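You operate a simulated robot arm through the tools that you are given. There is no shell and no other tool. Be economical: measure what you need, move in short steps, check, and stop when the job is done.

You are at the controls of a simulated two-armed robot. One attempt, no reset.

Task
Pick up the oil can from the green top of unit one with one hand, pass it to the other hand and put it on the bed of the jog tray. Set down upright: oil can.

The check looks at the end state, three seconds after you hand in, the way a careful person would. Anything else that was tipped, shoved, dropped, spilled or broken makes it a failure.

Robot
Two 7-joint arms with two-finger parallel grippers on one trunk, on a base that drives. Base frame: it is fixed to the floor where the robot stands at the start and does not move with it; the origin is under the middle of the robot, x ahead of it, y to its left, z up. Readings come in mm, rad, newtons and seconds.
The left shoulder is at the start at [20, 113, 1347], the right one opposite. With the tool pointing down near the work surface each hand reaches from about 220 to 600 mm from the robot's upright axis, wherever it stands, measured 20 degrees to its own side. Places, roughly: bed of the jog tray [600, 3600, 900]. Payload 1.57 kg a hand.
The tool frame of a hand sits at the grasp point between the pads (the TCP): z along the fingers, y along the line on which they close. The tips reach 30 mm beyond it. Largest opening 80 mm; finger width 17, thickness 12; the body of the gripper, 40 by 82 mm, starts 80 mm behind the TCP.
Orientation is that of the tool frame in the base frame, as a unit quaternion [w, x, y, z]. With the fingers straight down and closing along the base's y, the tool's x points along the base's -x, its y along +y and its z along -z.

Tools
- The arms move only by the tool send_rows. It takes "left_commands", "right_commands" or both (then of equal length, played together; a hand with none holds still); each is a list of rows, each a list of 3 entries, a list of its own where there are three numbers: the shift along the tool's x, y, z in m, then the turn, a rotation vector about the tool's x, y, z in degrees, then the opening, from 0 (shut) to 1 (fully open). In form: [[[tx, ty, tz], [rx, ry, rz], claw], ...]. A call has 1 to 12 rows; each row shifts and turns the commanded pose from where the row before left it, along the tool's axes as they then stand. A row lasts 0.2 s, in which the tool goes at most 50 mm and 0.15 rad; a call with a longer step from one row to the next is refused whole, and so is a gripper value outside its range. A pose out of reach is approached as far as the arm can. The call stops where the force on the tool passes 40 N (or 10 N more than at its start, if that is more) or the arm is blocked; 0.2 s more then pass. The fingers move at their own pace (about 45 mm/s each) and stop on an object; they squeeze with about 43 N. The grip force told is the motor's: it shows also when the fingers shut on nothing. Time passes only in rows, and 0.2 s behind the last, so rows that do not move let the fingers close. It gives the time, the measured TCP pose, the force on the tool (base axes), the opening and the grip force at its end, in the units of the frame above (readings bear some noise), with the torque about the TCP (base axes, N m) and any sound that the robot's microphone picked up.
- Cameras (640 x 400 px; columns grow to the right, rows downward): "scene" is now at [103.1, 8.5, 1479.4]; the picture's right is [0.06, -1.00, 0.00], its down [-0.49, -0.03, -0.87] and it looks along [0.87, 0.06, -0.49] (base axes); focal length 258 px, centre (320, 200). "left" rides on the left gripper at [72, 7, -122] in its tool frame; the picture's right is [-0.09, 1.00, 0.00], its down [-0.84, -0.08, -0.54] and it looks along [-0.54, -0.05, 0.84] (tool axes); focal length 238 px, centre (320, 200). "right" rides on the right gripper at [72, -7, -122] in its tool frame; the picture's right is [0.09, 1.00, 0.00], its down [-0.84, 0.08, -0.54] and it looks along [-0.54, 0.05, 0.84] (tool axes); focal length 238 px, centre (320, 200). There is no depth. A picture from a camera that has moved, and an enlarged one, comes with that camera's place and axes in the base frame and with its lens.
- camera(camera): a new picture of that camera. It takes no simulated time.
- move_column(by): slides the trunk up (or, below 0, down) by that many mm; the arms and the scene camera ride with it, the base frame stays. It gives what a move gives, with no picture.
- drive_base(legs): drives the robot by 1 to 6 legs, each [ahead, left, turn to the left] in mm, mm and rad, along the robot's own axes; the way and the turn of a leg run together, so that a leg with both is an arc; at most 1500 mm and 3.142 rad a leg. The arms and the cameras ride along, it lands a little off, and it stops where it bumps. It gives what a move gives.
- pan_tilt(pan, tilt): turns the head with the scene camera to pan (to the left, within 1.396 rad either way) and tilt (down, from -0.506 to 1.204), counted from straight ahead of the robot. It gives what a move gives.
- close_up(camera, box): a new picture of the part [left, top, right, bottom] of that camera's present view, enlarged. It takes no simulated time.
- close_job(): hands the job in; it is judged then, once.

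Go step by step. Nothing tells you exact positions but the pictures and the camera data: compare them with the known pose of the tool, close in by small moves and look again before you grip or let go. The budget is 120 turns and 88 pictures, counting those below and the enlarged ones. Unless the task says otherwise, let go and move clear before handing in, and close with one line.

The tools are called after "Call:" as a command line: name --argument value ..., lists and objects as JSON in quotes. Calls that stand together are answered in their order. send_rows: Moves the arms, as the interface text tells. Its arguments: {"type":"object","properties":{"left_commands":{"type":"array","items":{"type":"array"}},"right_commands":{"type":"array","items":{"type":"array"}}},"required":[]} The other tools are called the same way: move_column (by) slides the trunk up or down; drive_base (legs) drives the base; pan_tilt (pan, tilt) turns the head that bears the scene camera; camera (camera) takes a picture; close_up (camera, box) takes an enlarged picture of a part of a camera's view; close_job () hands the job in.

At the start:

```text
t: 0.0
left_ee_pos: [411.9, 208.3, 1240.1]
left_tool_rot: [-0.001, -0.001, 1.0, 0.0]
left_ft_force: [-0.7, -0.3, -0.1]
left_ft_torque: [-0.03, 0.0, 0.0]
left_grip_width: 80.0
left_grip_force: 0.1
right_ee_pos: [361.1, -175.2, 1321.1]
right_tool_rot: [0.0, 0.0, 1.0, 0.0]
right_ft_force: [0.3, 0.3, 0.0]
right_ft_torque: [-0.01, -0.02, -0.02]
right_grip_width: 80.1
right_grip_force: 0.0
trunk travel left (down, up): [-400.0, 170.0]
robot x, y, heading: [-1.8, -1.3, -0.002]
head pan, tilt: [0.065, 0.511]
```

scene: 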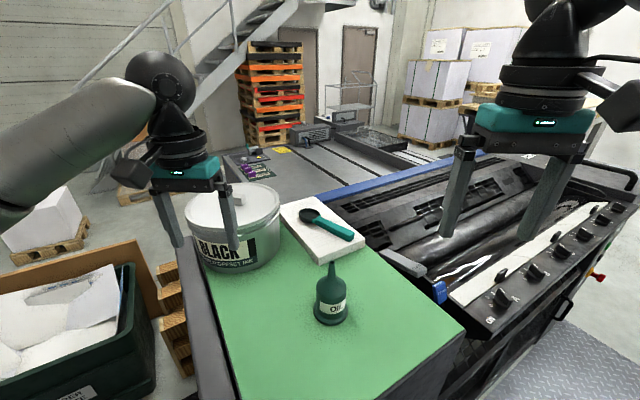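
right: 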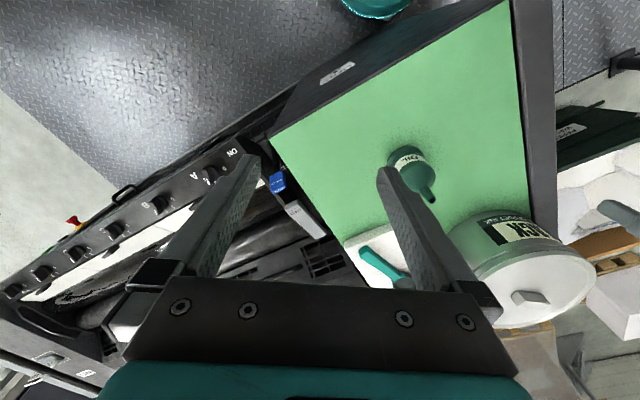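
left: 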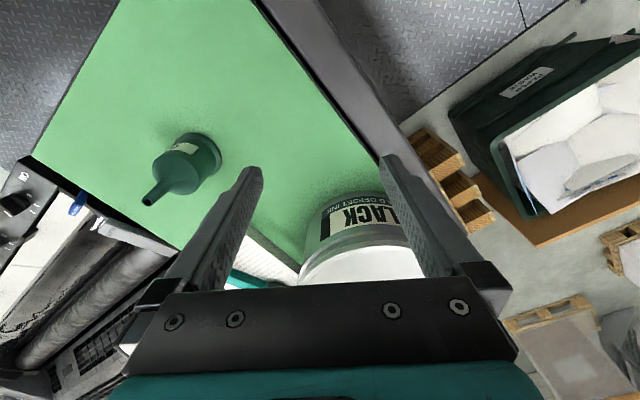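

The oil can stands on the green top, roughly at x 465, y 9, z about 1000. I'll enlarge the views to locate it and look toward the left for the jog tray.

Call:
close_up --camera "scene" --box '[260, 240, 420, 340]'

Call:
close_up --camera "left" --box '[110, 100, 270, 220]'

Call:
pan_tilt --pan 1.39 --tilt 0.4

Call:
camera --camera "scene"

```text
4.00 times, centred on (340, 290) of scene
camera zoom: at [103.1, 8.5, 1479.4], right [0.06, -1.0, 0.0], down [-0.49, -0.03, -0.87], along [0.87, 0.06, -0.49], focal length 1031 px, centre (240, -160)
```

zoom: 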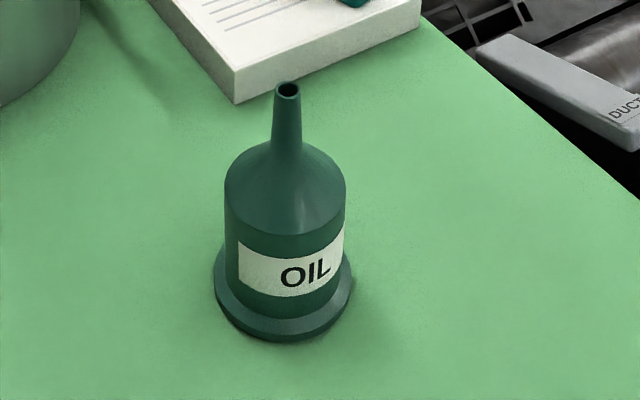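

```text
3.33 times, centred on (190, 160) of left
camera zoom: at [340.3, 215.6, 1362.7], right [0.09, 1.0, 0.0], down [0.84, -0.08, 0.54], along [0.54, -0.05, -0.84], focal length 794 px, centre (753, 333)
```

zoom: 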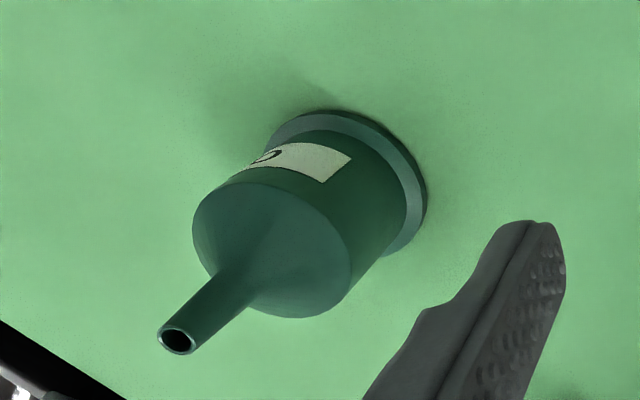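

```text
t: 1.5
left_ee_pos: [413.5, 208.1, 1239.8]
left_tool_rot: [-0.001, 0.001, 1.0, 0.0]
left_ft_force: [0.3, 0.0, -0.2]
left_ft_torque: [0.02, -0.01, -0.01]
left_grip_width: 80.2
left_grip_force: 0.0
right_ee_pos: [360.4, -174.5, 1319.1]
right_tool_rot: [-0.001, 0.0, 1.0, 0.0]
right_ft_force: [0.3, 0.4, 0.6]
right_ft_torque: [0.03, 0.01, -0.05]
right_grip_width: 80.2
right_grip_force: 0.0
trunk travel left (down, up): [-400.0, 170.0]
robot x, y, heading: [0.2, -1.6, 0.004]
head pan, tilt: [1.389, 0.4]
```

```text
82 pictures are left
camera scene: at [29.4, 93.8, 1489.6], right [0.98, -0.18, 0.0], down [-0.07, -0.38, -0.92], along [0.17, 0.91, -0.39], focal length 258 px, centre (320, 200)
```

scene: 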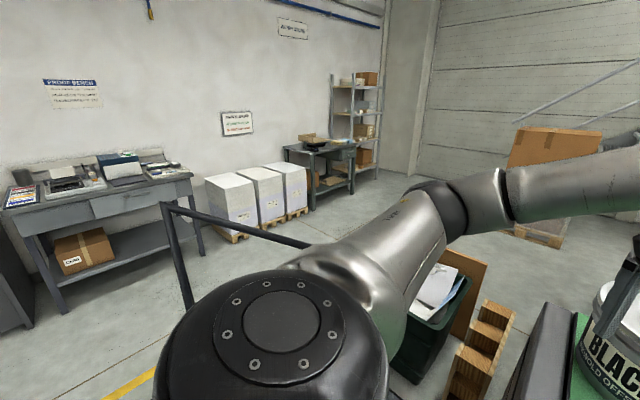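

The can's tip is near (467, 12, 1143), the green top at z≈990, and the body is about 61 mm wide. I plan a tilted body grasp with the right hand, then a top-down nozzle grasp with the left for the placement. First I'll look at the tray from here.

Call:
close_up --camera "scene" --box '[240, 100, 400, 200]'

Call:
send_rows --right_commands '[[[0, 0, 0], [0, 0, -7.5], 1], [[0, 0, 0], [0, 0, -7.5], 1], [[0, 0, 0], [0, 0, -7.5], 1], [[0, 0, 0], [0, 0, -7.5], 1], [[0, 0, 0], [0, 0, -7.5], 1], [[0, 0, 0], [0, 0, -7.5], 1], [[0, 0, 0], [0, -7.5, 0], 1], [[0, 0, 0], [0, -7.5, 0], 1], [[0, 0, 0], [0, -7.5, 0], 1], [[0, 0, 0], [0, -7.5, 0], 1], [[0, 0, 0], [0, -7.5, 0], 1], [[0, 0, 0], [0, -7.5, 0], 1]]'

Call:
pan_tilt --pan 0.0 --tilt 0.7

Call:
camera --camera "scene"

Call:
camera --camera "right"

```text
4.00 times, centred on (320, 150) of scene
camera zoom: at [29.4, 93.8, 1489.6], right [0.98, -0.18, 0.0], down [-0.07, -0.38, -0.92], along [0.17, 0.91, -0.39], focal length 1031 px, centre (320, 400)
```

zoom: 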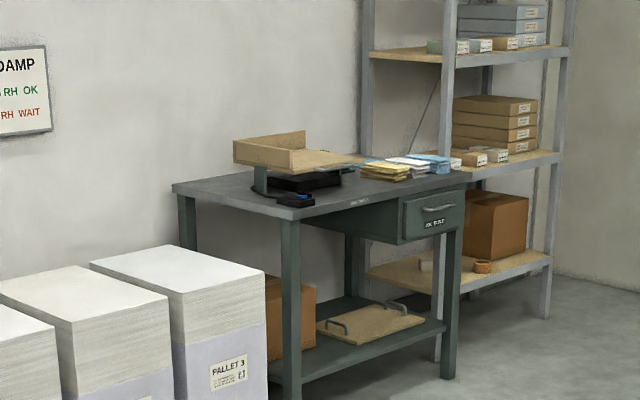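

```text
t: 4.1
left_ee_pos: [412.5, 209.2, 1239.6]
left_tool_rot: [-0.002, 0.0, 1.0, 0.0]
left_ft_force: [-0.1, 1.0, -0.4]
left_ft_torque: [0.01, 0.01, 0.02]
left_grip_width: 79.9
left_grip_force: 0.0
right_ee_pos: [360.1, -175.9, 1320.8]
right_tool_rot: [0.355, -0.353, 0.853, 0.147]
right_ft_force: [0.1, 0.0, -0.3]
right_ft_torque: [-0.04, -0.01, -0.01]
right_grip_width: 79.9
right_grip_force: 0.1
trunk travel left (down, up): [-400.0, 170.0]
robot x, y, heading: [-2.7, 5.5, -0.0]
head pan, tilt: [1.389, 0.4]
```

```text
t: 5.6
left_ee_pos: [412.8, 207.3, 1240.6]
left_tool_rot: [-0.001, -0.001, 1.0, 0.0]
left_ft_force: [0.1, -0.5, -0.3]
left_ft_torque: [0.0, -0.02, 0.0]
left_grip_width: 80.3
left_grip_force: 0.1
right_ee_pos: [361.3, -175.4, 1321.5]
right_tool_rot: [0.354, -0.353, 0.854, 0.146]
right_ft_force: [0.5, -0.9, 0.0]
right_ft_torque: [-0.01, -0.03, 0.04]
right_grip_width: 79.9
right_grip_force: 0.0
trunk travel left (down, up): [-400.0, 170.0]
robot x, y, heading: [-3.5, 2.1, 0.003]
head pan, tilt: [0.0, 0.7]
```

```text
80 pictures are left
camera scene: at [97.5, 2.8, 1462.8], right [0.0, -1.0, 0.0], down [-0.64, 0.0, -0.77], along [0.77, 0.0, -0.64], focal length 258 px, centre (320, 200)
```

scene: 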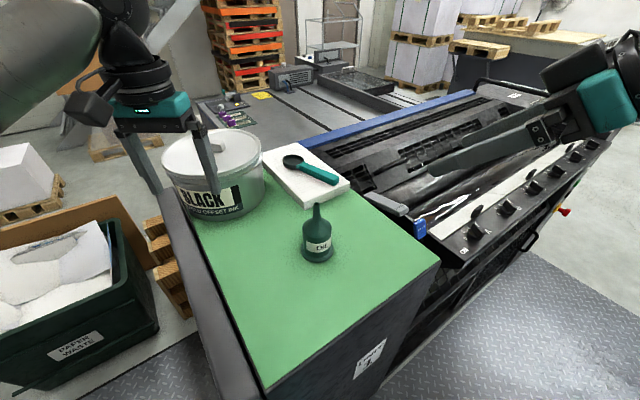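

```text
79 pictures are left
camera right: at [268.2, -275.0, 1354.7], right [-0.75, 0.66, -0.07], down [0.09, 0.2, 0.97], along [0.66, 0.72, -0.21], focal length 238 px, centre (320, 200)
```

right: 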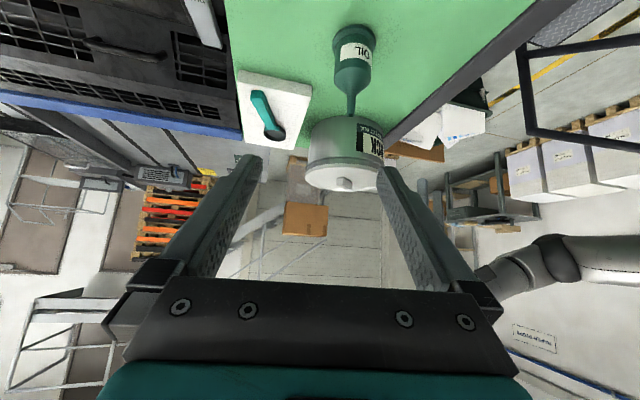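

The tray is a small wooden tray on a raised stand on the far table, so a top-down nozzle release suits it. The right hand now has its tilted orientation, and I'm moving it to a pre-grasp point about 110 mm behind the can.

Call:
send_rows --right_commands '[[[0.0087, 0.0096, 0.0391], [0, 0, 0], 1], [[0.0087, 0.0096, 0.0391], [0, 0, 0], 1], [[0.0087, 0.0096, 0.0391], [0, 0, 0], 1], [[0.0087, 0.0096, 0.0391], [0, 0, 0], 1], [[0.0087, 0.0096, 0.0391], [0, 0, 0], 1], [[0.0087, 0.0096, 0.0391], [0, 0, 0], 1]]'

Call:
camera --camera "scene"

Call:
camera --camera "right"

```text
t: 7.0
left_ee_pos: [412.9, 209.8, 1239.5]
left_tool_rot: [-0.001, 0.0, 1.0, -0.001]
left_ft_force: [-0.3, -0.4, -1.4]
left_ft_torque: [-0.01, -0.02, -0.03]
left_grip_width: 80.2
left_grip_force: 0.1
right_ee_pos: [411.6, -41.3, 1117.2]
right_tool_rot: [0.353, -0.354, 0.853, 0.147]
right_ft_force: [-0.1, -0.3, 0.4]
right_ft_torque: [0.02, 0.02, -0.02]
right_grip_width: 80.0
right_grip_force: 0.1
trunk travel left (down, up): [-400.0, 170.0]
robot x, y, heading: [0.9, 1.4, -0.0]
head pan, tilt: [0.0, 0.7]
```

```text
78 pictures are left
camera scene: at [98.3, 3.9, 1462.7], right [0.0, -1.0, 0.0], down [-0.64, 0.0, -0.76], along [0.76, 0.0, -0.64], focal length 258 px, centre (320, 200)
```

scene: 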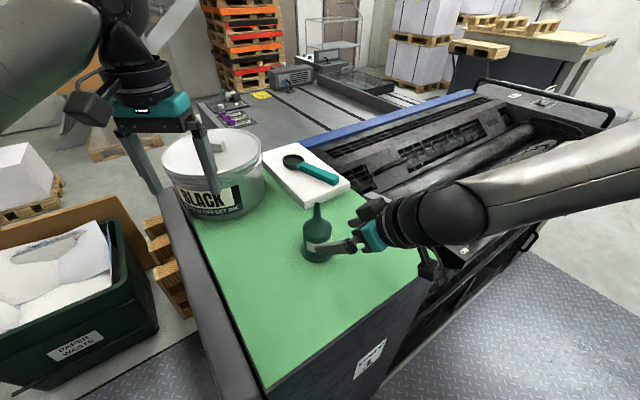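

```text
77 pictures are left
camera right: at [319.8, -142.2, 1151.0], right [-0.75, 0.66, -0.06], down [0.09, 0.2, 0.97], along [0.65, 0.73, -0.21], focal length 238 px, centre (320, 200)
```

right: 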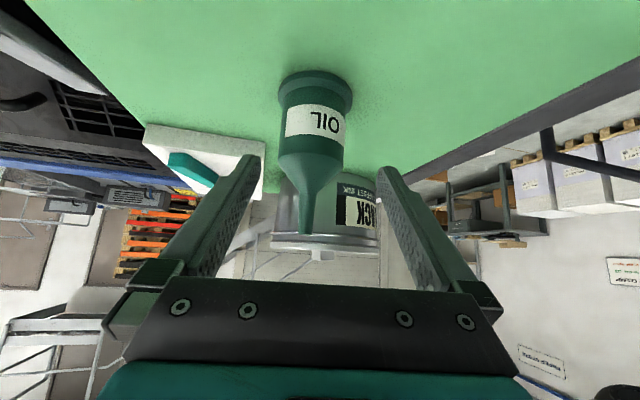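

The can stands centred about 4 mm to one side of the fingers; the table is at about z 1004. I'll correct sideways, advance partway and look again.

Call:
send_rows --right_commands '[[[-0.008, -0.004, 0.0], [0, 0, 0], 1], [[0, 0, 0.02], [0, 0, 0], 1], [[0, 0, 0.02], [0, 0, 0], 1], [[0, 0, 0.01], [0, 0, 0], 1]]'

Call:
camera --camera "right"

Call:
close_up --camera "scene" --box '[260, 180, 420, 280]'

```text
t: 8.0
left_ee_pos: [412.7, 207.9, 1241.3]
left_tool_rot: [-0.001, 0.0, 1.0, 0.0]
left_ft_force: [-0.6, -0.8, -0.7]
left_ft_torque: [0.02, 0.01, 0.0]
left_grip_width: 79.9
left_grip_force: 0.0
right_ee_pos: [437.6, -29.6, 1099.6]
right_tool_rot: [0.354, -0.353, 0.854, 0.146]
right_ft_force: [0.7, 0.7, -1.1]
right_ft_torque: [0.02, -0.04, 0.03]
right_grip_width: 80.2
right_grip_force: 0.0
right hand out of reach, approached as far as the arm can: row 3, 4
trunk travel left (down, up): [-400.0, 170.0]
robot x, y, heading: [3.4, 2.7, -0.007]
head pan, tilt: [0.0, 0.7]
```

```text
76 pictures are left
camera right: at [346.2, -130.3, 1134.4], right [-0.75, 0.66, -0.06], down [0.09, 0.2, 0.97], along [0.65, 0.73, -0.21], focal length 238 px, centre (320, 200)
```

right: 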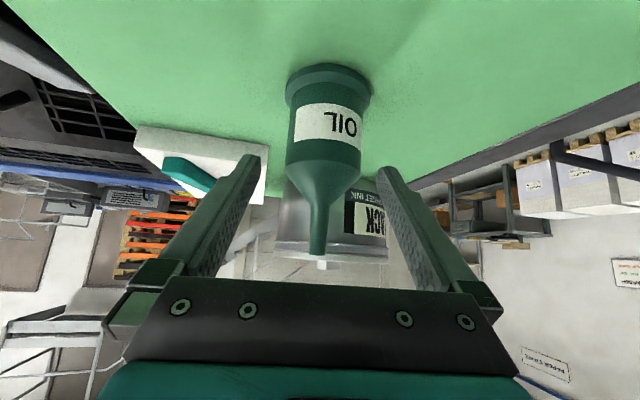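

```text
4.00 times, centred on (340, 230) of scene
camera zoom: at [97.7, 2.8, 1462.8], right [0.0, -1.0, 0.0], down [-0.64, 0.0, -0.76], along [0.76, 0.0, -0.64], focal length 1031 px, centre (240, 80)
```

zoom: 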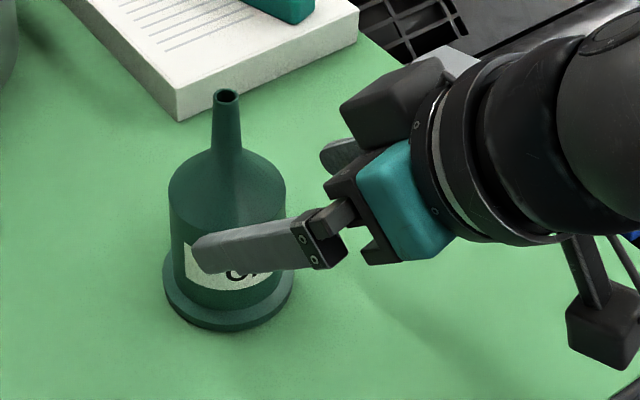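

The right hand can't reach further across the body from here. I'll back it off above the nozzle height and turn the base a little left, which puts the can on the right arm's own side.

Call:
send_rows --right_commands '[[[0, 0, -0.03], [0, 0, 0], 1], [[0, 0, -0.04], [0, 0, 0], 1], [[0, 0, -0.04], [0, 0, 0], 1], [[-0.02, 0, -0.04], [0, 0, 0], 1], [[-0.02, 0, -0.03], [0, 0, 0], 1]]'

Call:
drive_base --legs '[[0, 0, 0.3]]'

Call:
camera --camera "scene"

```text
t: 9.2
left_ee_pos: [412.0, 209.5, 1241.1]
left_tool_rot: [0.0, 0.0, 1.0, 0.0]
left_ft_force: [-0.4, -0.7, 0.4]
left_ft_torque: [0.03, 0.02, -0.01]
left_grip_width: 80.3
left_grip_force: 0.1
right_ee_pos: [367.6, -98.4, 1256.1]
right_tool_rot: [0.354, -0.354, 0.853, 0.146]
right_ft_force: [-0.6, 0.0, 0.9]
right_ft_torque: [-0.01, -0.05, 0.01]
right_grip_width: 80.0
right_grip_force: 0.0
trunk travel left (down, up): [-400.0, 170.0]
robot x, y, heading: [-0.1, -0.6, 0.003]
head pan, tilt: [0.0, 0.7]
```

```text
t: 10.6
left_ee_pos: [335.0, 318.1, 1240.6]
left_tool_rot: [-0.001, -0.146, 0.989, -0.001]
left_ft_force: [-0.1, 0.1, -0.2]
left_ft_torque: [-0.02, -0.03, 0.01]
left_grip_width: 80.1
left_grip_force: 0.1
right_ee_pos: [380.1, 10.9, 1254.7]
right_tool_rot: [0.33, -0.474, 0.793, 0.196]
right_ft_force: [-0.2, 0.3, -0.4]
right_ft_torque: [0.0, -0.01, -0.01]
right_grip_width: 80.0
right_grip_force: 0.1
trunk travel left (down, up): [-400.0, 170.0]
robot x, y, heading: [0.5, 3.5, 0.296]
head pan, tilt: [0.0, 0.7]
```

```text
74 pictures are left
camera scene: at [93.4, 30.4, 1462.8], right [0.29, -0.96, 0.0], down [-0.62, -0.19, -0.76], along [0.73, 0.22, -0.64], focal length 258 px, centre (320, 200)
```

scene: 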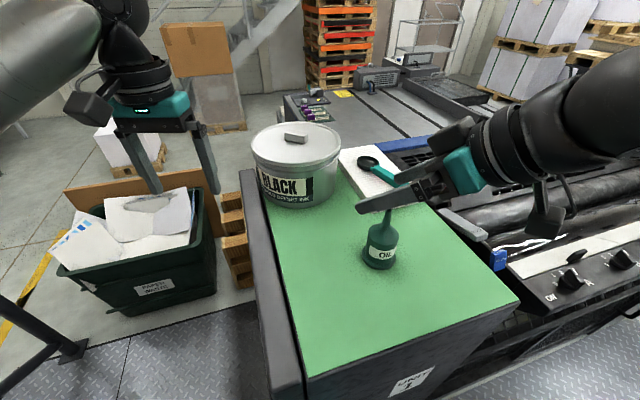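

Reaching should be better now. I'm turning the right hand back to face the can and returning to the pre-grasp point.

Call:
send_rows --right_commands '[[[0, 0, 0], [5.2, 0, 5.2], 1], [[0, 0, 0], [5.2, 0, 5.2], 1], [[0, 0, 0], [5.2, 0, 5.2], 1], [[0.0241, -0.0139, 0.0201], [0, 0, 0], 1], [[0.0241, -0.0139, 0.0201], [0, 0, 0], 1], [[0.0241, -0.0139, 0.0201], [0, 0, 0], 1], [[0.0241, -0.0139, 0.0201], [0, 0, 0], 1]]'

Call:
camera --camera "right"

Call:
close_up --camera "scene" --box '[300, 180, 460, 280]'

Call:
close_up --camera "left" --box '[0, 0, 320, 200]'

```text
t: 12.2
left_ee_pos: [335.3, 318.1, 1240.1]
left_tool_rot: [0.0, -0.146, 0.989, 0.0]
left_ft_force: [-0.2, 0.4, 0.4]
left_ft_torque: [-0.03, -0.01, -0.03]
left_grip_width: 80.0
left_grip_force: 0.1
right_ee_pos: [420.3, -34.7, 1133.9]
right_tool_rot: [0.362, -0.313, 0.868, 0.131]
right_ft_force: [1.0, -0.3, -0.4]
right_ft_torque: [0.03, 0.0, -0.01]
right_grip_width: 80.2
right_grip_force: 0.0
right hand out of reach, approached as far as the arm can: row 3, 4
trunk travel left (down, up): [-400.0, 170.0]
robot x, y, heading: [0.6, -0.2, 0.293]
head pan, tilt: [0.0, 0.7]
```

```text
73 pictures are left
camera right: at [320.0, -125.7, 1167.8], right [-0.69, 0.73, -0.07], down [0.11, 0.19, 0.98], along [0.72, 0.66, -0.21], focal length 238 px, centre (320, 200)
```

right: 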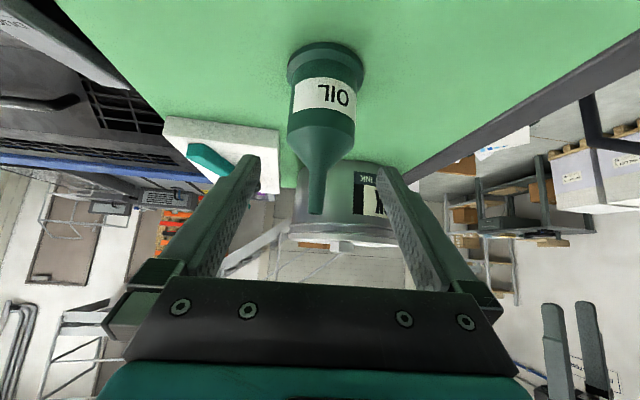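

```text
4.00 times, centred on (380, 230) of scene
camera zoom: at [93.7, 29.7, 1462.8], right [0.29, -0.96, 0.0], down [-0.62, -0.19, -0.76], along [0.73, 0.22, -0.64], focal length 1031 px, centre (80, 80)
```

zoom: 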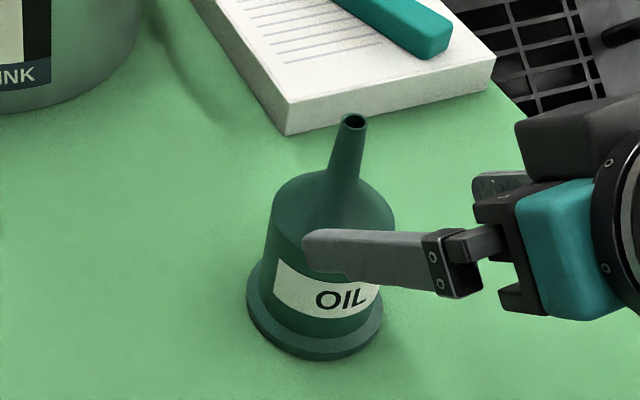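

```text
2.00 times, centred on (160, 100) of left
camera zoom: at [263.9, 304.5, 1362.7], right [-0.2, 0.98, 0.0], down [0.82, 0.17, 0.54], along [0.53, 0.11, -0.84], focal length 477 px, centre (640, 400)
```

zoom: 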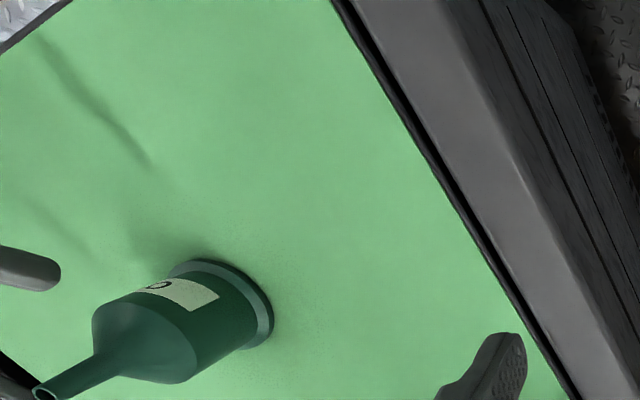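

The pose is good and the can is about 3 mm off-centre. I'm advancing in part with that correction.

Call:
send_rows --right_commands '[[[0.006, 0.0035, 0.0], [0, 0, 0], 1], [[0.006, 0, 0.02], [0, 0, 0], 1], [[0, 0, 0.02], [0, 0, 0], 1], [[0, 0, 0.015], [0, 0, 0], 1]]'

Call:
camera --camera "right"

```text
t: 13.2
left_ee_pos: [335.6, 318.7, 1239.9]
left_tool_rot: [-0.001, -0.147, 0.989, -0.001]
left_ft_force: [-0.4, -0.2, -0.6]
left_ft_torque: [0.0, 0.01, -0.03]
left_grip_width: 80.3
left_grip_force: 0.1
right_ee_pos: [443.3, -9.8, 1088.8]
right_tool_rot: [0.359, -0.313, 0.87, 0.128]
right_ft_force: [0.0, -0.3, -0.6]
right_ft_torque: [0.01, -0.01, -0.02]
right_grip_width: 80.1
right_grip_force: 0.1
right hand out of reach, approached as far as the arm can: row 4
trunk travel left (down, up): [-400.0, 170.0]
robot x, y, heading: [2.1, -1.9, 0.293]
head pan, tilt: [0.0, 0.7]
```

```text
70 pictures are left
camera right: at [341.7, -101.3, 1123.1], right [-0.69, 0.72, -0.06], down [0.11, 0.19, 0.97], along [0.72, 0.66, -0.22], focal length 238 px, centre (320, 200)
```

right: 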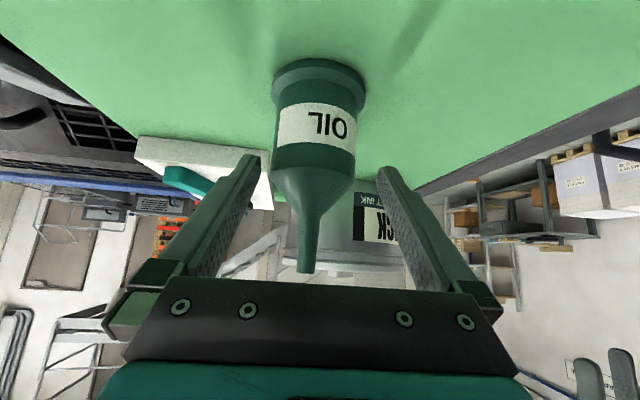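

The arm hits its limit again when going low with this tilt. I'll back off upward and lower the trunk so the shoulder is nearer the work height.

Call:
send_rows --right_commands '[[[0, 0, -0.04], [0, 0, 0], 1], [[0, 0, -0.04], [0, 0, 0], 1], [[-0.02, 0, -0.04], [0, 0, 0], 1], [[-0.03, 0, -0.03], [0, 0, 0], 1], [[-0.03, 0, -0.03], [0, 0, 0], 1]]'

Call:
move_column --by -130

Call:
camera --camera "scene"

```text
t: 14.4
left_ee_pos: [334.8, 318.3, 1240.1]
left_tool_rot: [0.0, -0.146, 0.989, -0.001]
left_ft_force: [-0.1, -0.2, -0.1]
left_ft_torque: [-0.01, 0.0, 0.01]
left_grip_width: 79.8
left_grip_force: 0.1
right_ee_pos: [411.3, -55.0, 1271.1]
right_tool_rot: [0.361, -0.314, 0.869, 0.129]
right_ft_force: [0.2, 0.2, -0.1]
right_ft_torque: [0.01, 0.01, -0.05]
right_grip_width: 80.0
right_grip_force: 0.0
right hand out of reach, approached as far as the arm can: row 2, 3
trunk travel left (down, up): [-400.0, 170.0]
robot x, y, heading: [-1.2, 1.3, 0.29]
head pan, tilt: [0.0, 0.7]
```

```text
t: 15.9
left_ee_pos: [336.2, 317.9, 1111.0]
left_tool_rot: [-0.001, -0.146, 0.989, 0.0]
left_ft_force: [-0.2, 0.4, 0.0]
left_ft_torque: [0.01, 0.0, -0.02]
left_grip_width: 79.9
left_grip_force: 0.0
right_ee_pos: [412.1, -54.9, 1140.5]
right_tool_rot: [0.361, -0.314, 0.869, 0.13]
right_ft_force: [0.0, 0.0, -1.1]
right_ft_torque: [0.02, 0.01, 0.03]
right_grip_width: 79.9
right_grip_force: 0.1
trunk travel left (down, up): [-270.0, 300.0]
robot x, y, heading: [2.3, 4.8, 0.292]
head pan, tilt: [0.0, 0.7]
```

```text
69 pictures are left
camera scene: at [93.4, 30.1, 1332.9], right [0.29, -0.96, 0.0], down [-0.62, -0.19, -0.77], along [0.73, 0.22, -0.64], focal length 258 px, centre (320, 200)
```

scene: 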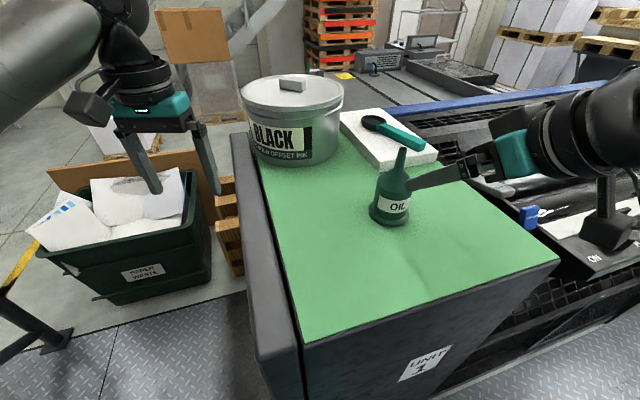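

The shoulder is lower now. I'm shifting sideways to line up, then advancing halfway.

Call:
send_rows --right_commands '[[[0.002, 0.0125, 0.0], [0, 0, 0], 1], [[0, 0, 0.025], [0, 0, 0], 1], [[0, 0, 0.025], [0, 0, 0], 1], [[0, 0, 0.02], [0, 0, 0], 1]]'

Call:
camera --camera "right"

Call:
camera --camera "scene"

```text
t: 16.9
left_ee_pos: [335.2, 318.2, 1110.0]
left_tool_rot: [0.0, -0.146, 0.989, 0.0]
left_ft_force: [0.0, -0.3, 0.4]
left_ft_torque: [0.04, 0.01, 0.01]
left_grip_width: 79.7
left_grip_force: 0.1
right_ee_pos: [442.9, -15.2, 1089.6]
right_tool_rot: [0.36, -0.313, 0.869, 0.13]
right_ft_force: [0.3, -1.0, -0.3]
right_ft_torque: [-0.03, 0.01, -0.04]
right_grip_width: 80.1
right_grip_force: 0.0
trunk travel left (down, up): [-270.0, 300.0]
robot x, y, heading: [4.9, 1.3, 0.295]
head pan, tilt: [0.0, 0.7]
```

```text
68 pictures are left
camera right: at [340.9, -106.7, 1124.5], right [-0.69, 0.73, -0.07], down [0.11, 0.19, 0.98], along [0.72, 0.66, -0.21], focal length 238 px, centre (320, 200)
```

right: 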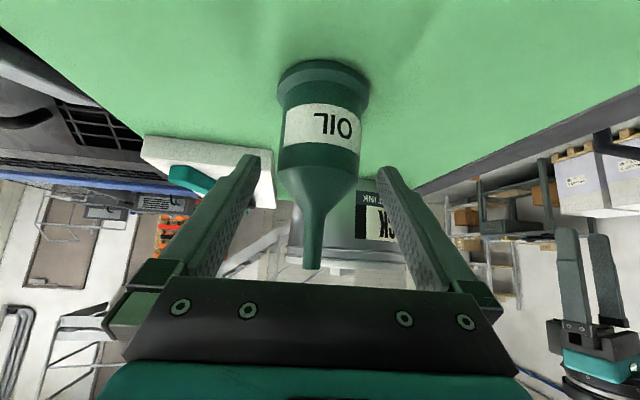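

```text
67 pictures are left
camera scene: at [93.8, 30.2, 1332.7], right [0.29, -0.96, 0.0], down [-0.62, -0.19, -0.76], along [0.73, 0.22, -0.64], focal length 258 px, centre (320, 200)
```

scene: 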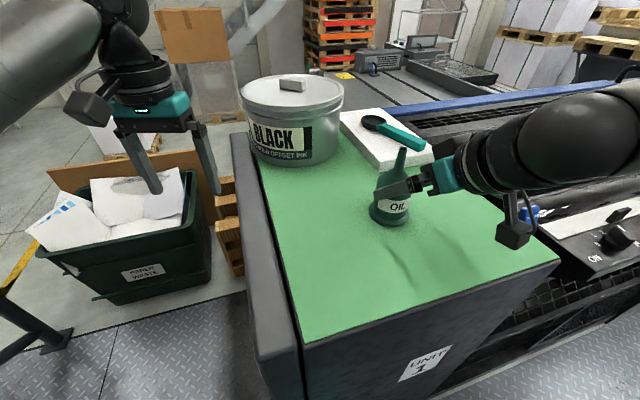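

The can is centred between the fingers. I'm advancing the last 50 mm in small steps.

Call:
send_rows --right_commands '[[[0, 0, 0.015], [0, 0, 0], 1], [[0, 0, 0.015], [0, 0, 0], 1], [[0, 0, 0.01], [0, 0, 0], 1], [[0, 0, 0.01], [0, 0, 0], 1]]'

Call:
camera --camera "right"

Call:
close_up --camera "scene" --box '[330, 140, 570, 290]'

Call:
close_up --camera "left" --box '[0, 0, 320, 200]'

```text
t: 17.9
left_ee_pos: [336.0, 319.9, 1111.7]
left_tool_rot: [-0.002, -0.146, 0.989, 0.0]
left_ft_force: [0.5, 0.5, 0.1]
left_ft_torque: [-0.01, 0.0, 0.01]
left_grip_width: 80.0
left_grip_force: 0.0
right_ee_pos: [468.5, 6.4, 1055.8]
right_tool_rot: [0.361, -0.313, 0.869, 0.13]
right_ft_force: [0.0, -0.1, 0.3]
right_ft_torque: [0.01, -0.02, -0.02]
right_grip_width: 79.9
right_grip_force: 0.1
trunk travel left (down, up): [-270.0, 300.0]
robot x, y, heading: [0.3, -2.5, 0.295]
head pan, tilt: [0.0, 0.7]
```

```text
66 pictures are left
camera right: at [367.3, -84.9, 1088.8], right [-0.69, 0.72, -0.07], down [0.11, 0.19, 0.98], along [0.72, 0.66, -0.21], focal length 238 px, centre (320, 200)
```

right: 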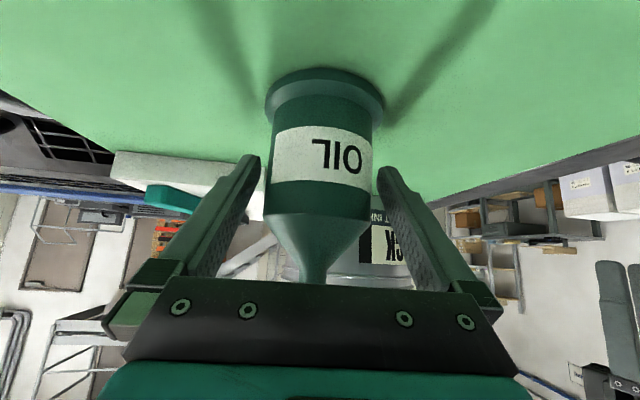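

```text
2.67 times, centred on (450, 215) of scene
camera zoom: at [93.6, 30.2, 1332.8], right [0.29, -0.96, 0.0], down [-0.62, -0.19, -0.76], along [0.73, 0.22, -0.64], focal length 687 px, centre (-27, 160)
```

zoom: 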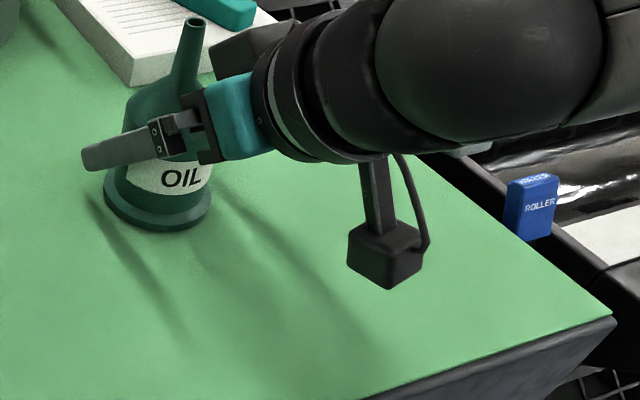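

```text
2.00 times, centred on (160, 100) of left
camera zoom: at [263.9, 305.0, 1232.6], right [-0.2, 0.98, 0.0], down [0.82, 0.17, 0.54], along [0.53, 0.11, -0.84], focal length 477 px, centre (640, 400)
```

zoom: 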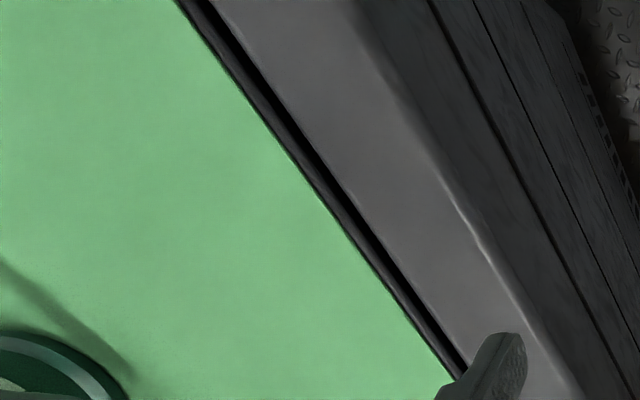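

The can body fills the gap between the fingers and is centred. I'm closing the right hand.

Call:
send_rows --right_commands '[[[0, 0, 0], [0, 0, 0], 0.7], [[0, 0, 0], [0, 0, 0], 0.6], [[0, 0, 0], [0, 0, 0], 0.5], [[0, 0, 0], [0, 0, 0], 0.5]]'

Call:
camera --camera "right"

```text
t: 18.9
left_ee_pos: [335.3, 319.3, 1110.6]
left_tool_rot: [-0.001, -0.147, 0.989, 0.0]
left_ft_force: [0.1, -0.7, -0.5]
left_ft_torque: [0.04, -0.01, -0.02]
left_grip_width: 80.2
left_grip_force: 0.0
right_ee_pos: [468.7, 6.5, 1055.0]
right_tool_rot: [0.361, -0.314, 0.869, 0.131]
right_ft_force: [1.4, -0.4, 0.0]
right_ft_torque: [-0.07, -0.19, 0.0]
right_grip_width: 61.3
right_grip_force: 39.2
trunk travel left (down, up): [-270.0, 300.0]
robot x, y, heading: [-2.5, 0.9, 0.288]
head pan, tilt: [0.0, 0.7]
```

```text
63 pictures are left
camera right: at [367.4, -85.4, 1088.8], right [-0.69, 0.72, -0.07], down [0.11, 0.19, 0.98], along [0.72, 0.66, -0.21], focal length 238 px, centre (320, 200)
```

right: 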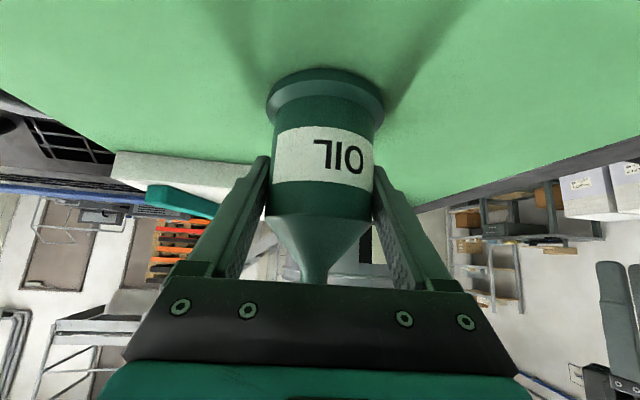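

Gripped at 61 mm. I'm lifting straight up with the trunk.

Call:
move_column --by 130

Call:
camera --camera "scene"

Call:
camera --camera "right"

```text
t: 20.5
left_ee_pos: [335.8, 317.7, 1241.2]
left_tool_rot: [-0.001, -0.146, 0.989, 0.0]
left_ft_force: [0.1, 0.5, 0.2]
left_ft_torque: [0.02, 0.0, 0.0]
left_grip_width: 79.8
left_grip_force: 0.1
right_ee_pos: [468.3, 5.5, 1184.4]
right_tool_rot: [0.361, -0.313, 0.868, 0.13]
right_ft_force: [-0.3, 0.6, -0.2]
right_ft_torque: [-0.01, -0.01, 0.01]
right_grip_width: 40.2
right_grip_force: 0.1
trunk travel left (down, up): [-400.0, 170.0]
robot x, y, heading: [-1.0, -0.0, 0.292]
head pan, tilt: [0.0, 0.7]
```

```text
62 pictures are left
camera scene: at [93.6, 30.1, 1462.7], right [0.29, -0.96, 0.0], down [-0.62, -0.19, -0.76], along [0.73, 0.22, -0.64], focal length 258 px, centre (320, 200)
```

scene: 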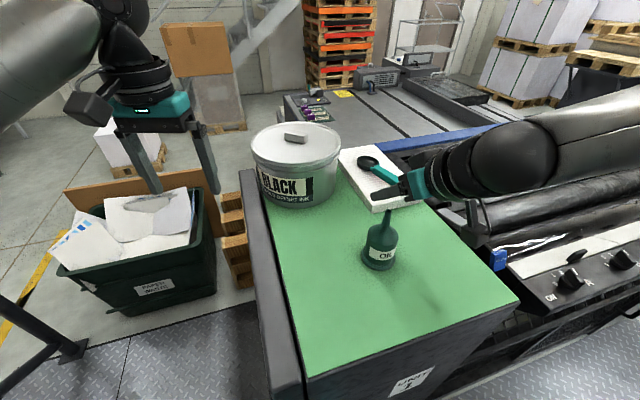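

```text
61 pictures are left
camera right: at [367.2, -85.3, 1218.7], right [-0.69, 0.72, -0.07], down [0.11, 0.19, 0.98], along [0.72, 0.66, -0.21], focal length 238 px, centre (320, 200)
```

right: 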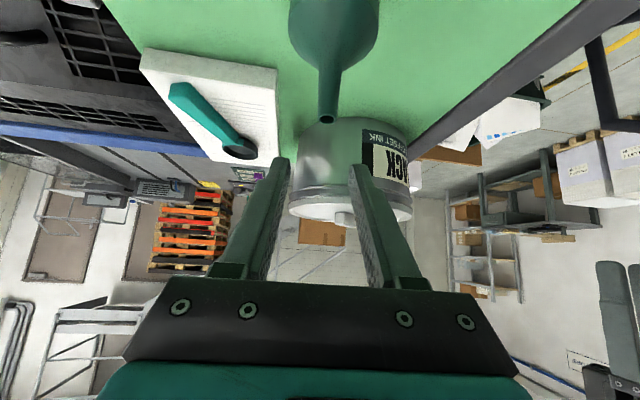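

The can slipped out of the fingers and still stands on the green top. I'll check where it is before trying again.

Call:
close_up --camera "scene" --box '[300, 180, 460, 280]'

Call:
close_up --camera "left" --box '[0, 0, 320, 200]'

```text
4.00 times, centred on (380, 230) of scene
camera zoom: at [93.6, 30.1, 1462.7], right [0.29, -0.96, 0.0], down [-0.62, -0.19, -0.76], along [0.73, 0.22, -0.64], focal length 1031 px, centre (80, 80)
```

zoom: 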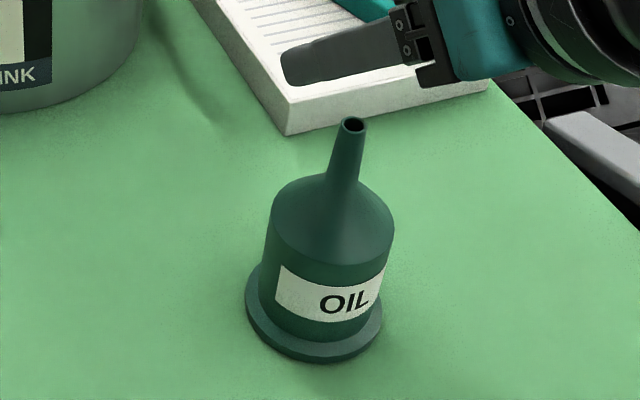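

```text
2.00 times, centred on (160, 100) of left
camera zoom: at [263.9, 304.9, 1362.6], right [-0.2, 0.98, 0.0], down [0.82, 0.17, 0.54], along [0.53, 0.11, -0.84], focal length 477 px, centre (640, 400)
```

zoom: 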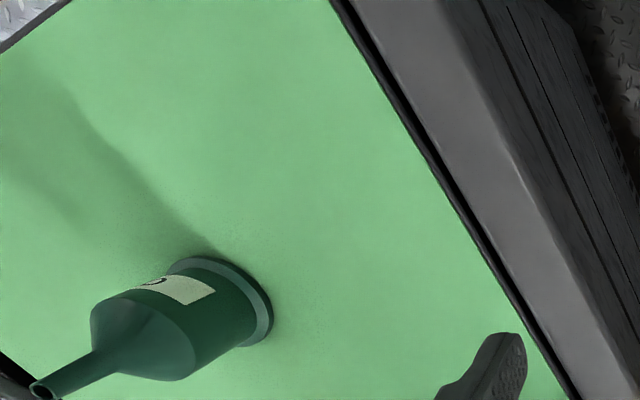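

The can hasn't moved. I'll open, go straight back down, grip with a full-close command and lift slowly while reading the load.

Call:
send_rows --right_commands '[[[0, 0, 0], [0, 0, 0], 1], [[0, 0, 0], [0, 0, 0], 1], [[0, 0, 0], [0, 0, 0], 1]]'

Call:
move_column --by -132

Call:
send_rows --right_commands '[[[0, 0, 0], [0, 0, 0], 0.5], [[0, 0, 0], [0, 0, 0], 0.2], [[0, 0, 0], [0, 0, 0], 0], [[0, 0, 0], [0, 0, 0], 0], [[0, 0, 0], [0, 0, 0], 0]]'

Call:
move_column --by 5

Call:
camera --camera "right"

```text
t: 21.3
left_ee_pos: [335.6, 318.4, 1240.5]
left_tool_rot: [0.0, -0.146, 0.989, 0.0]
left_ft_force: [-0.4, -0.8, 0.2]
left_ft_torque: [0.02, 0.01, 0.02]
left_grip_width: 79.9
left_grip_force: 0.1
right_ee_pos: [467.9, 6.2, 1186.2]
right_tool_rot: [0.361, -0.313, 0.869, 0.129]
right_ft_force: [-0.2, 0.3, 0.2]
right_ft_torque: [0.02, -0.02, 0.02]
right_grip_width: 80.0
right_grip_force: 0.1
trunk travel left (down, up): [-400.0, 170.0]
robot x, y, heading: [0.1, 2.5, 0.293]
head pan, tilt: [0.0, 0.7]
```

```text
t: 22.9
left_ee_pos: [336.7, 318.9, 1109.5]
left_tool_rot: [0.0, -0.146, 0.989, 0.001]
left_ft_force: [0.9, 0.2, 0.2]
left_ft_torque: [-0.02, 0.0, -0.02]
left_grip_width: 80.2
left_grip_force: 0.1
right_ee_pos: [467.9, 5.4, 1052.9]
right_tool_rot: [0.36, -0.313, 0.869, 0.13]
right_ft_force: [-0.4, -0.1, -0.8]
right_ft_torque: [0.0, -0.01, -0.01]
right_grip_width: 80.0
right_grip_force: 0.0
trunk travel left (down, up): [-268.0, 302.0]
robot x, y, heading: [-0.6, 3.3, 0.298]
head pan, tilt: [0.0, 0.7]
```

```text
t: 24.1
left_ee_pos: [334.9, 319.2, 1108.3]
left_tool_rot: [-0.001, -0.145, 0.989, 0.0]
left_ft_force: [0.3, 0.7, 0.4]
left_ft_torque: [-0.01, 0.0, -0.03]
left_grip_width: 79.9
left_grip_force: 0.0
right_ee_pos: [467.1, 7.2, 1052.9]
right_tool_rot: [0.36, -0.313, 0.869, 0.13]
right_ft_force: [-0.9, 0.5, 0.6]
right_ft_torque: [0.1, 0.09, -0.01]
right_grip_width: 60.9
right_grip_force: 43.2
trunk travel left (down, up): [-268.0, 302.0]
robot x, y, heading: [-1.1, -2.0, 0.294]
head pan, tilt: [0.0, 0.7]
```

```text
t: 24.7
left_ee_pos: [336.2, 318.3, 1114.1]
left_tool_rot: [-0.001, -0.147, 0.989, 0.0]
left_ft_force: [-0.6, 0.3, 0.0]
left_ft_torque: [-0.04, 0.01, 0.01]
left_grip_width: 80.1
left_grip_force: 0.0
right_ee_pos: [469.0, 5.4, 1057.7]
right_tool_rot: [0.36, -0.313, 0.869, 0.13]
right_ft_force: [0.0, 0.2, -3.1]
right_ft_torque: [-0.04, -0.01, -0.03]
right_grip_width: 60.9
right_grip_force: 43.1
trunk travel left (down, up): [-273.0, 297.0]
robot x, y, heading: [2.2, 0.1, 0.293]
head pan, tilt: [0.0, 0.7]
```

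```text
58 pictures are left
camera right: at [367.3, -85.5, 1091.4], right [-0.69, 0.73, -0.07], down [0.11, 0.19, 0.97], along [0.72, 0.66, -0.21], focal length 238 px, centre (320, 200)
```

right: 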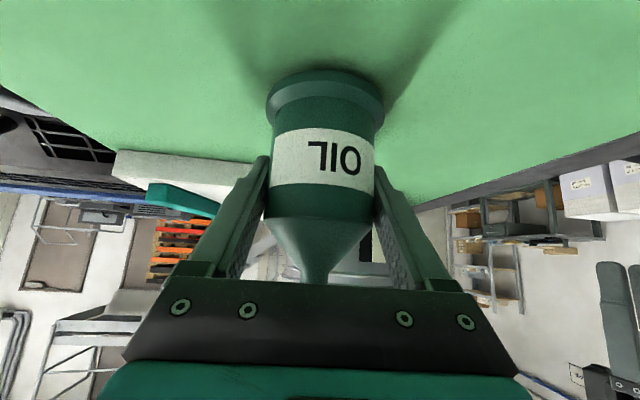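

The load is about 3 N, so the can may be held now. I'm lifting further in a gentle step.

Call:
move_column --by 12

Call:
camera --camera "right"

Call:
close_up --camera "scene" --box '[330, 140, 570, 290]'

```text
t: 25.3
left_ee_pos: [335.7, 318.1, 1126.2]
left_tool_rot: [-0.001, -0.146, 0.989, 0.0]
left_ft_force: [-0.3, 0.3, -0.2]
left_ft_torque: [-0.02, 0.02, 0.02]
left_grip_width: 80.0
left_grip_force: 0.0
right_ee_pos: [468.6, 5.8, 1069.8]
right_tool_rot: [0.361, -0.314, 0.868, 0.131]
right_ft_force: [0.9, 0.4, -4.1]
right_ft_torque: [-0.01, -0.01, 0.0]
right_grip_width: 61.0
right_grip_force: 42.5
trunk travel left (down, up): [-285.0, 285.0]
robot x, y, heading: [0.4, -0.6, 0.292]
head pan, tilt: [0.0, 0.7]
```

```text
57 pictures are left
camera right: at [367.5, -85.2, 1103.8], right [-0.69, 0.72, -0.07], down [0.11, 0.19, 0.98], along [0.72, 0.66, -0.21], focal length 238 px, centre (320, 200)
```

right: 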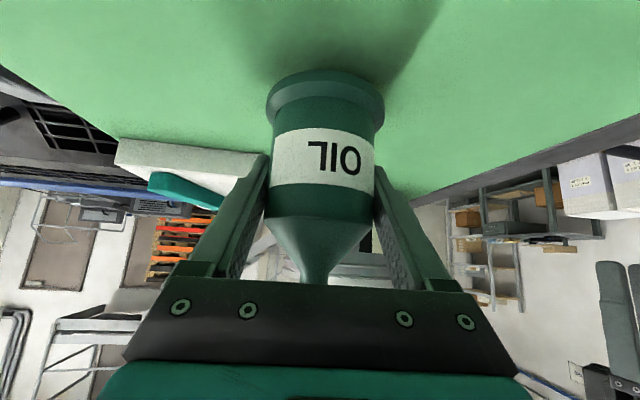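

```text
2.67 times, centred on (450, 215) of scene
camera zoom: at [93.9, 30.1, 1347.8], right [0.29, -0.96, 0.0], down [-0.62, -0.19, -0.76], along [0.73, 0.22, -0.64], focal length 687 px, centre (-27, 160)
```

zoom: 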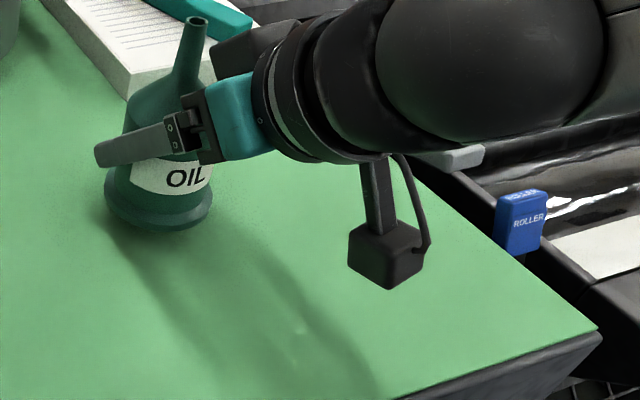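

The can is off the top and steady in the fingers. I'm continuing in gentle lifts and checking the load.

Call:
move_column --by 20

Call:
move_column --by 30

Call:
move_column --by 30

Call:
camera --camera "right"

```text
t: 25.9
left_ee_pos: [335.2, 317.4, 1144.9]
left_tool_rot: [-0.001, -0.147, 0.989, 0.0]
left_ft_force: [-1.1, 0.9, -0.3]
left_ft_torque: [0.0, 0.0, -0.01]
left_grip_width: 80.0
left_grip_force: 0.1
right_ee_pos: [468.2, 7.2, 1089.7]
right_tool_rot: [0.361, -0.313, 0.869, 0.13]
right_ft_force: [0.1, 0.2, -3.3]
right_ft_torque: [0.03, 0.01, 0.03]
right_grip_width: 60.9
right_grip_force: 42.8
trunk travel left (down, up): [-305.0, 265.0]
robot x, y, heading: [0.5, -0.9, 0.295]
head pan, tilt: [0.0, 0.7]
```

```text
t: 26.7
left_ee_pos: [335.7, 318.8, 1175.5]
left_tool_rot: [-0.002, -0.146, 0.989, 0.0]
left_ft_force: [-0.3, -0.1, 0.7]
left_ft_torque: [-0.02, 0.0, 0.02]
left_grip_width: 80.2
left_grip_force: 0.1
right_ee_pos: [468.3, 5.6, 1119.7]
right_tool_rot: [0.361, -0.314, 0.869, 0.131]
right_ft_force: [0.6, -0.5, -4.3]
right_ft_torque: [-0.02, 0.01, 0.0]
right_grip_width: 61.2
right_grip_force: 42.9
trunk travel left (down, up): [-335.0, 235.0]
robot x, y, heading: [1.9, 3.2, 0.29]
head pan, tilt: [0.0, 0.7]
```

```text
t: 27.4
left_ee_pos: [335.3, 318.8, 1205.6]
left_tool_rot: [-0.001, -0.146, 0.989, -0.001]
left_ft_force: [0.4, 0.4, 0.6]
left_ft_torque: [0.0, 0.02, 0.0]
left_grip_width: 79.9
left_grip_force: 0.0
right_ee_pos: [468.3, 6.0, 1150.2]
right_tool_rot: [0.361, -0.313, 0.869, 0.13]
right_ft_force: [0.1, 0.0, -3.3]
right_ft_torque: [0.01, -0.01, 0.0]
right_grip_width: 60.9
right_grip_force: 42.5
trunk travel left (down, up): [-365.0, 205.0]
robot x, y, heading: [-2.2, -2.9, 0.292]
head pan, tilt: [0.0, 0.7]
```

```text
55 pictures are left
camera right: at [367.5, -85.2, 1183.7], right [-0.69, 0.72, -0.07], down [0.11, 0.19, 0.98], along [0.72, 0.66, -0.21], focal length 238 px, centre (320, 200)
```

right: 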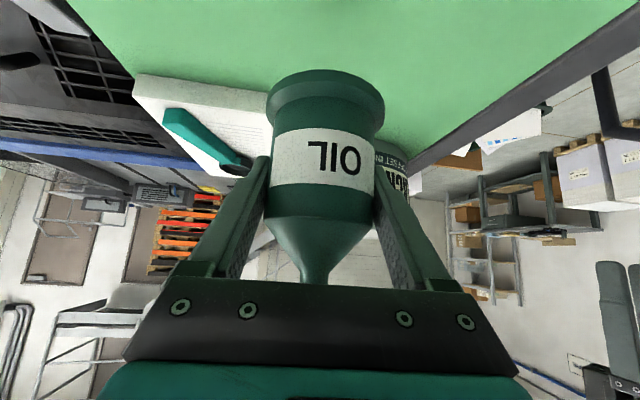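

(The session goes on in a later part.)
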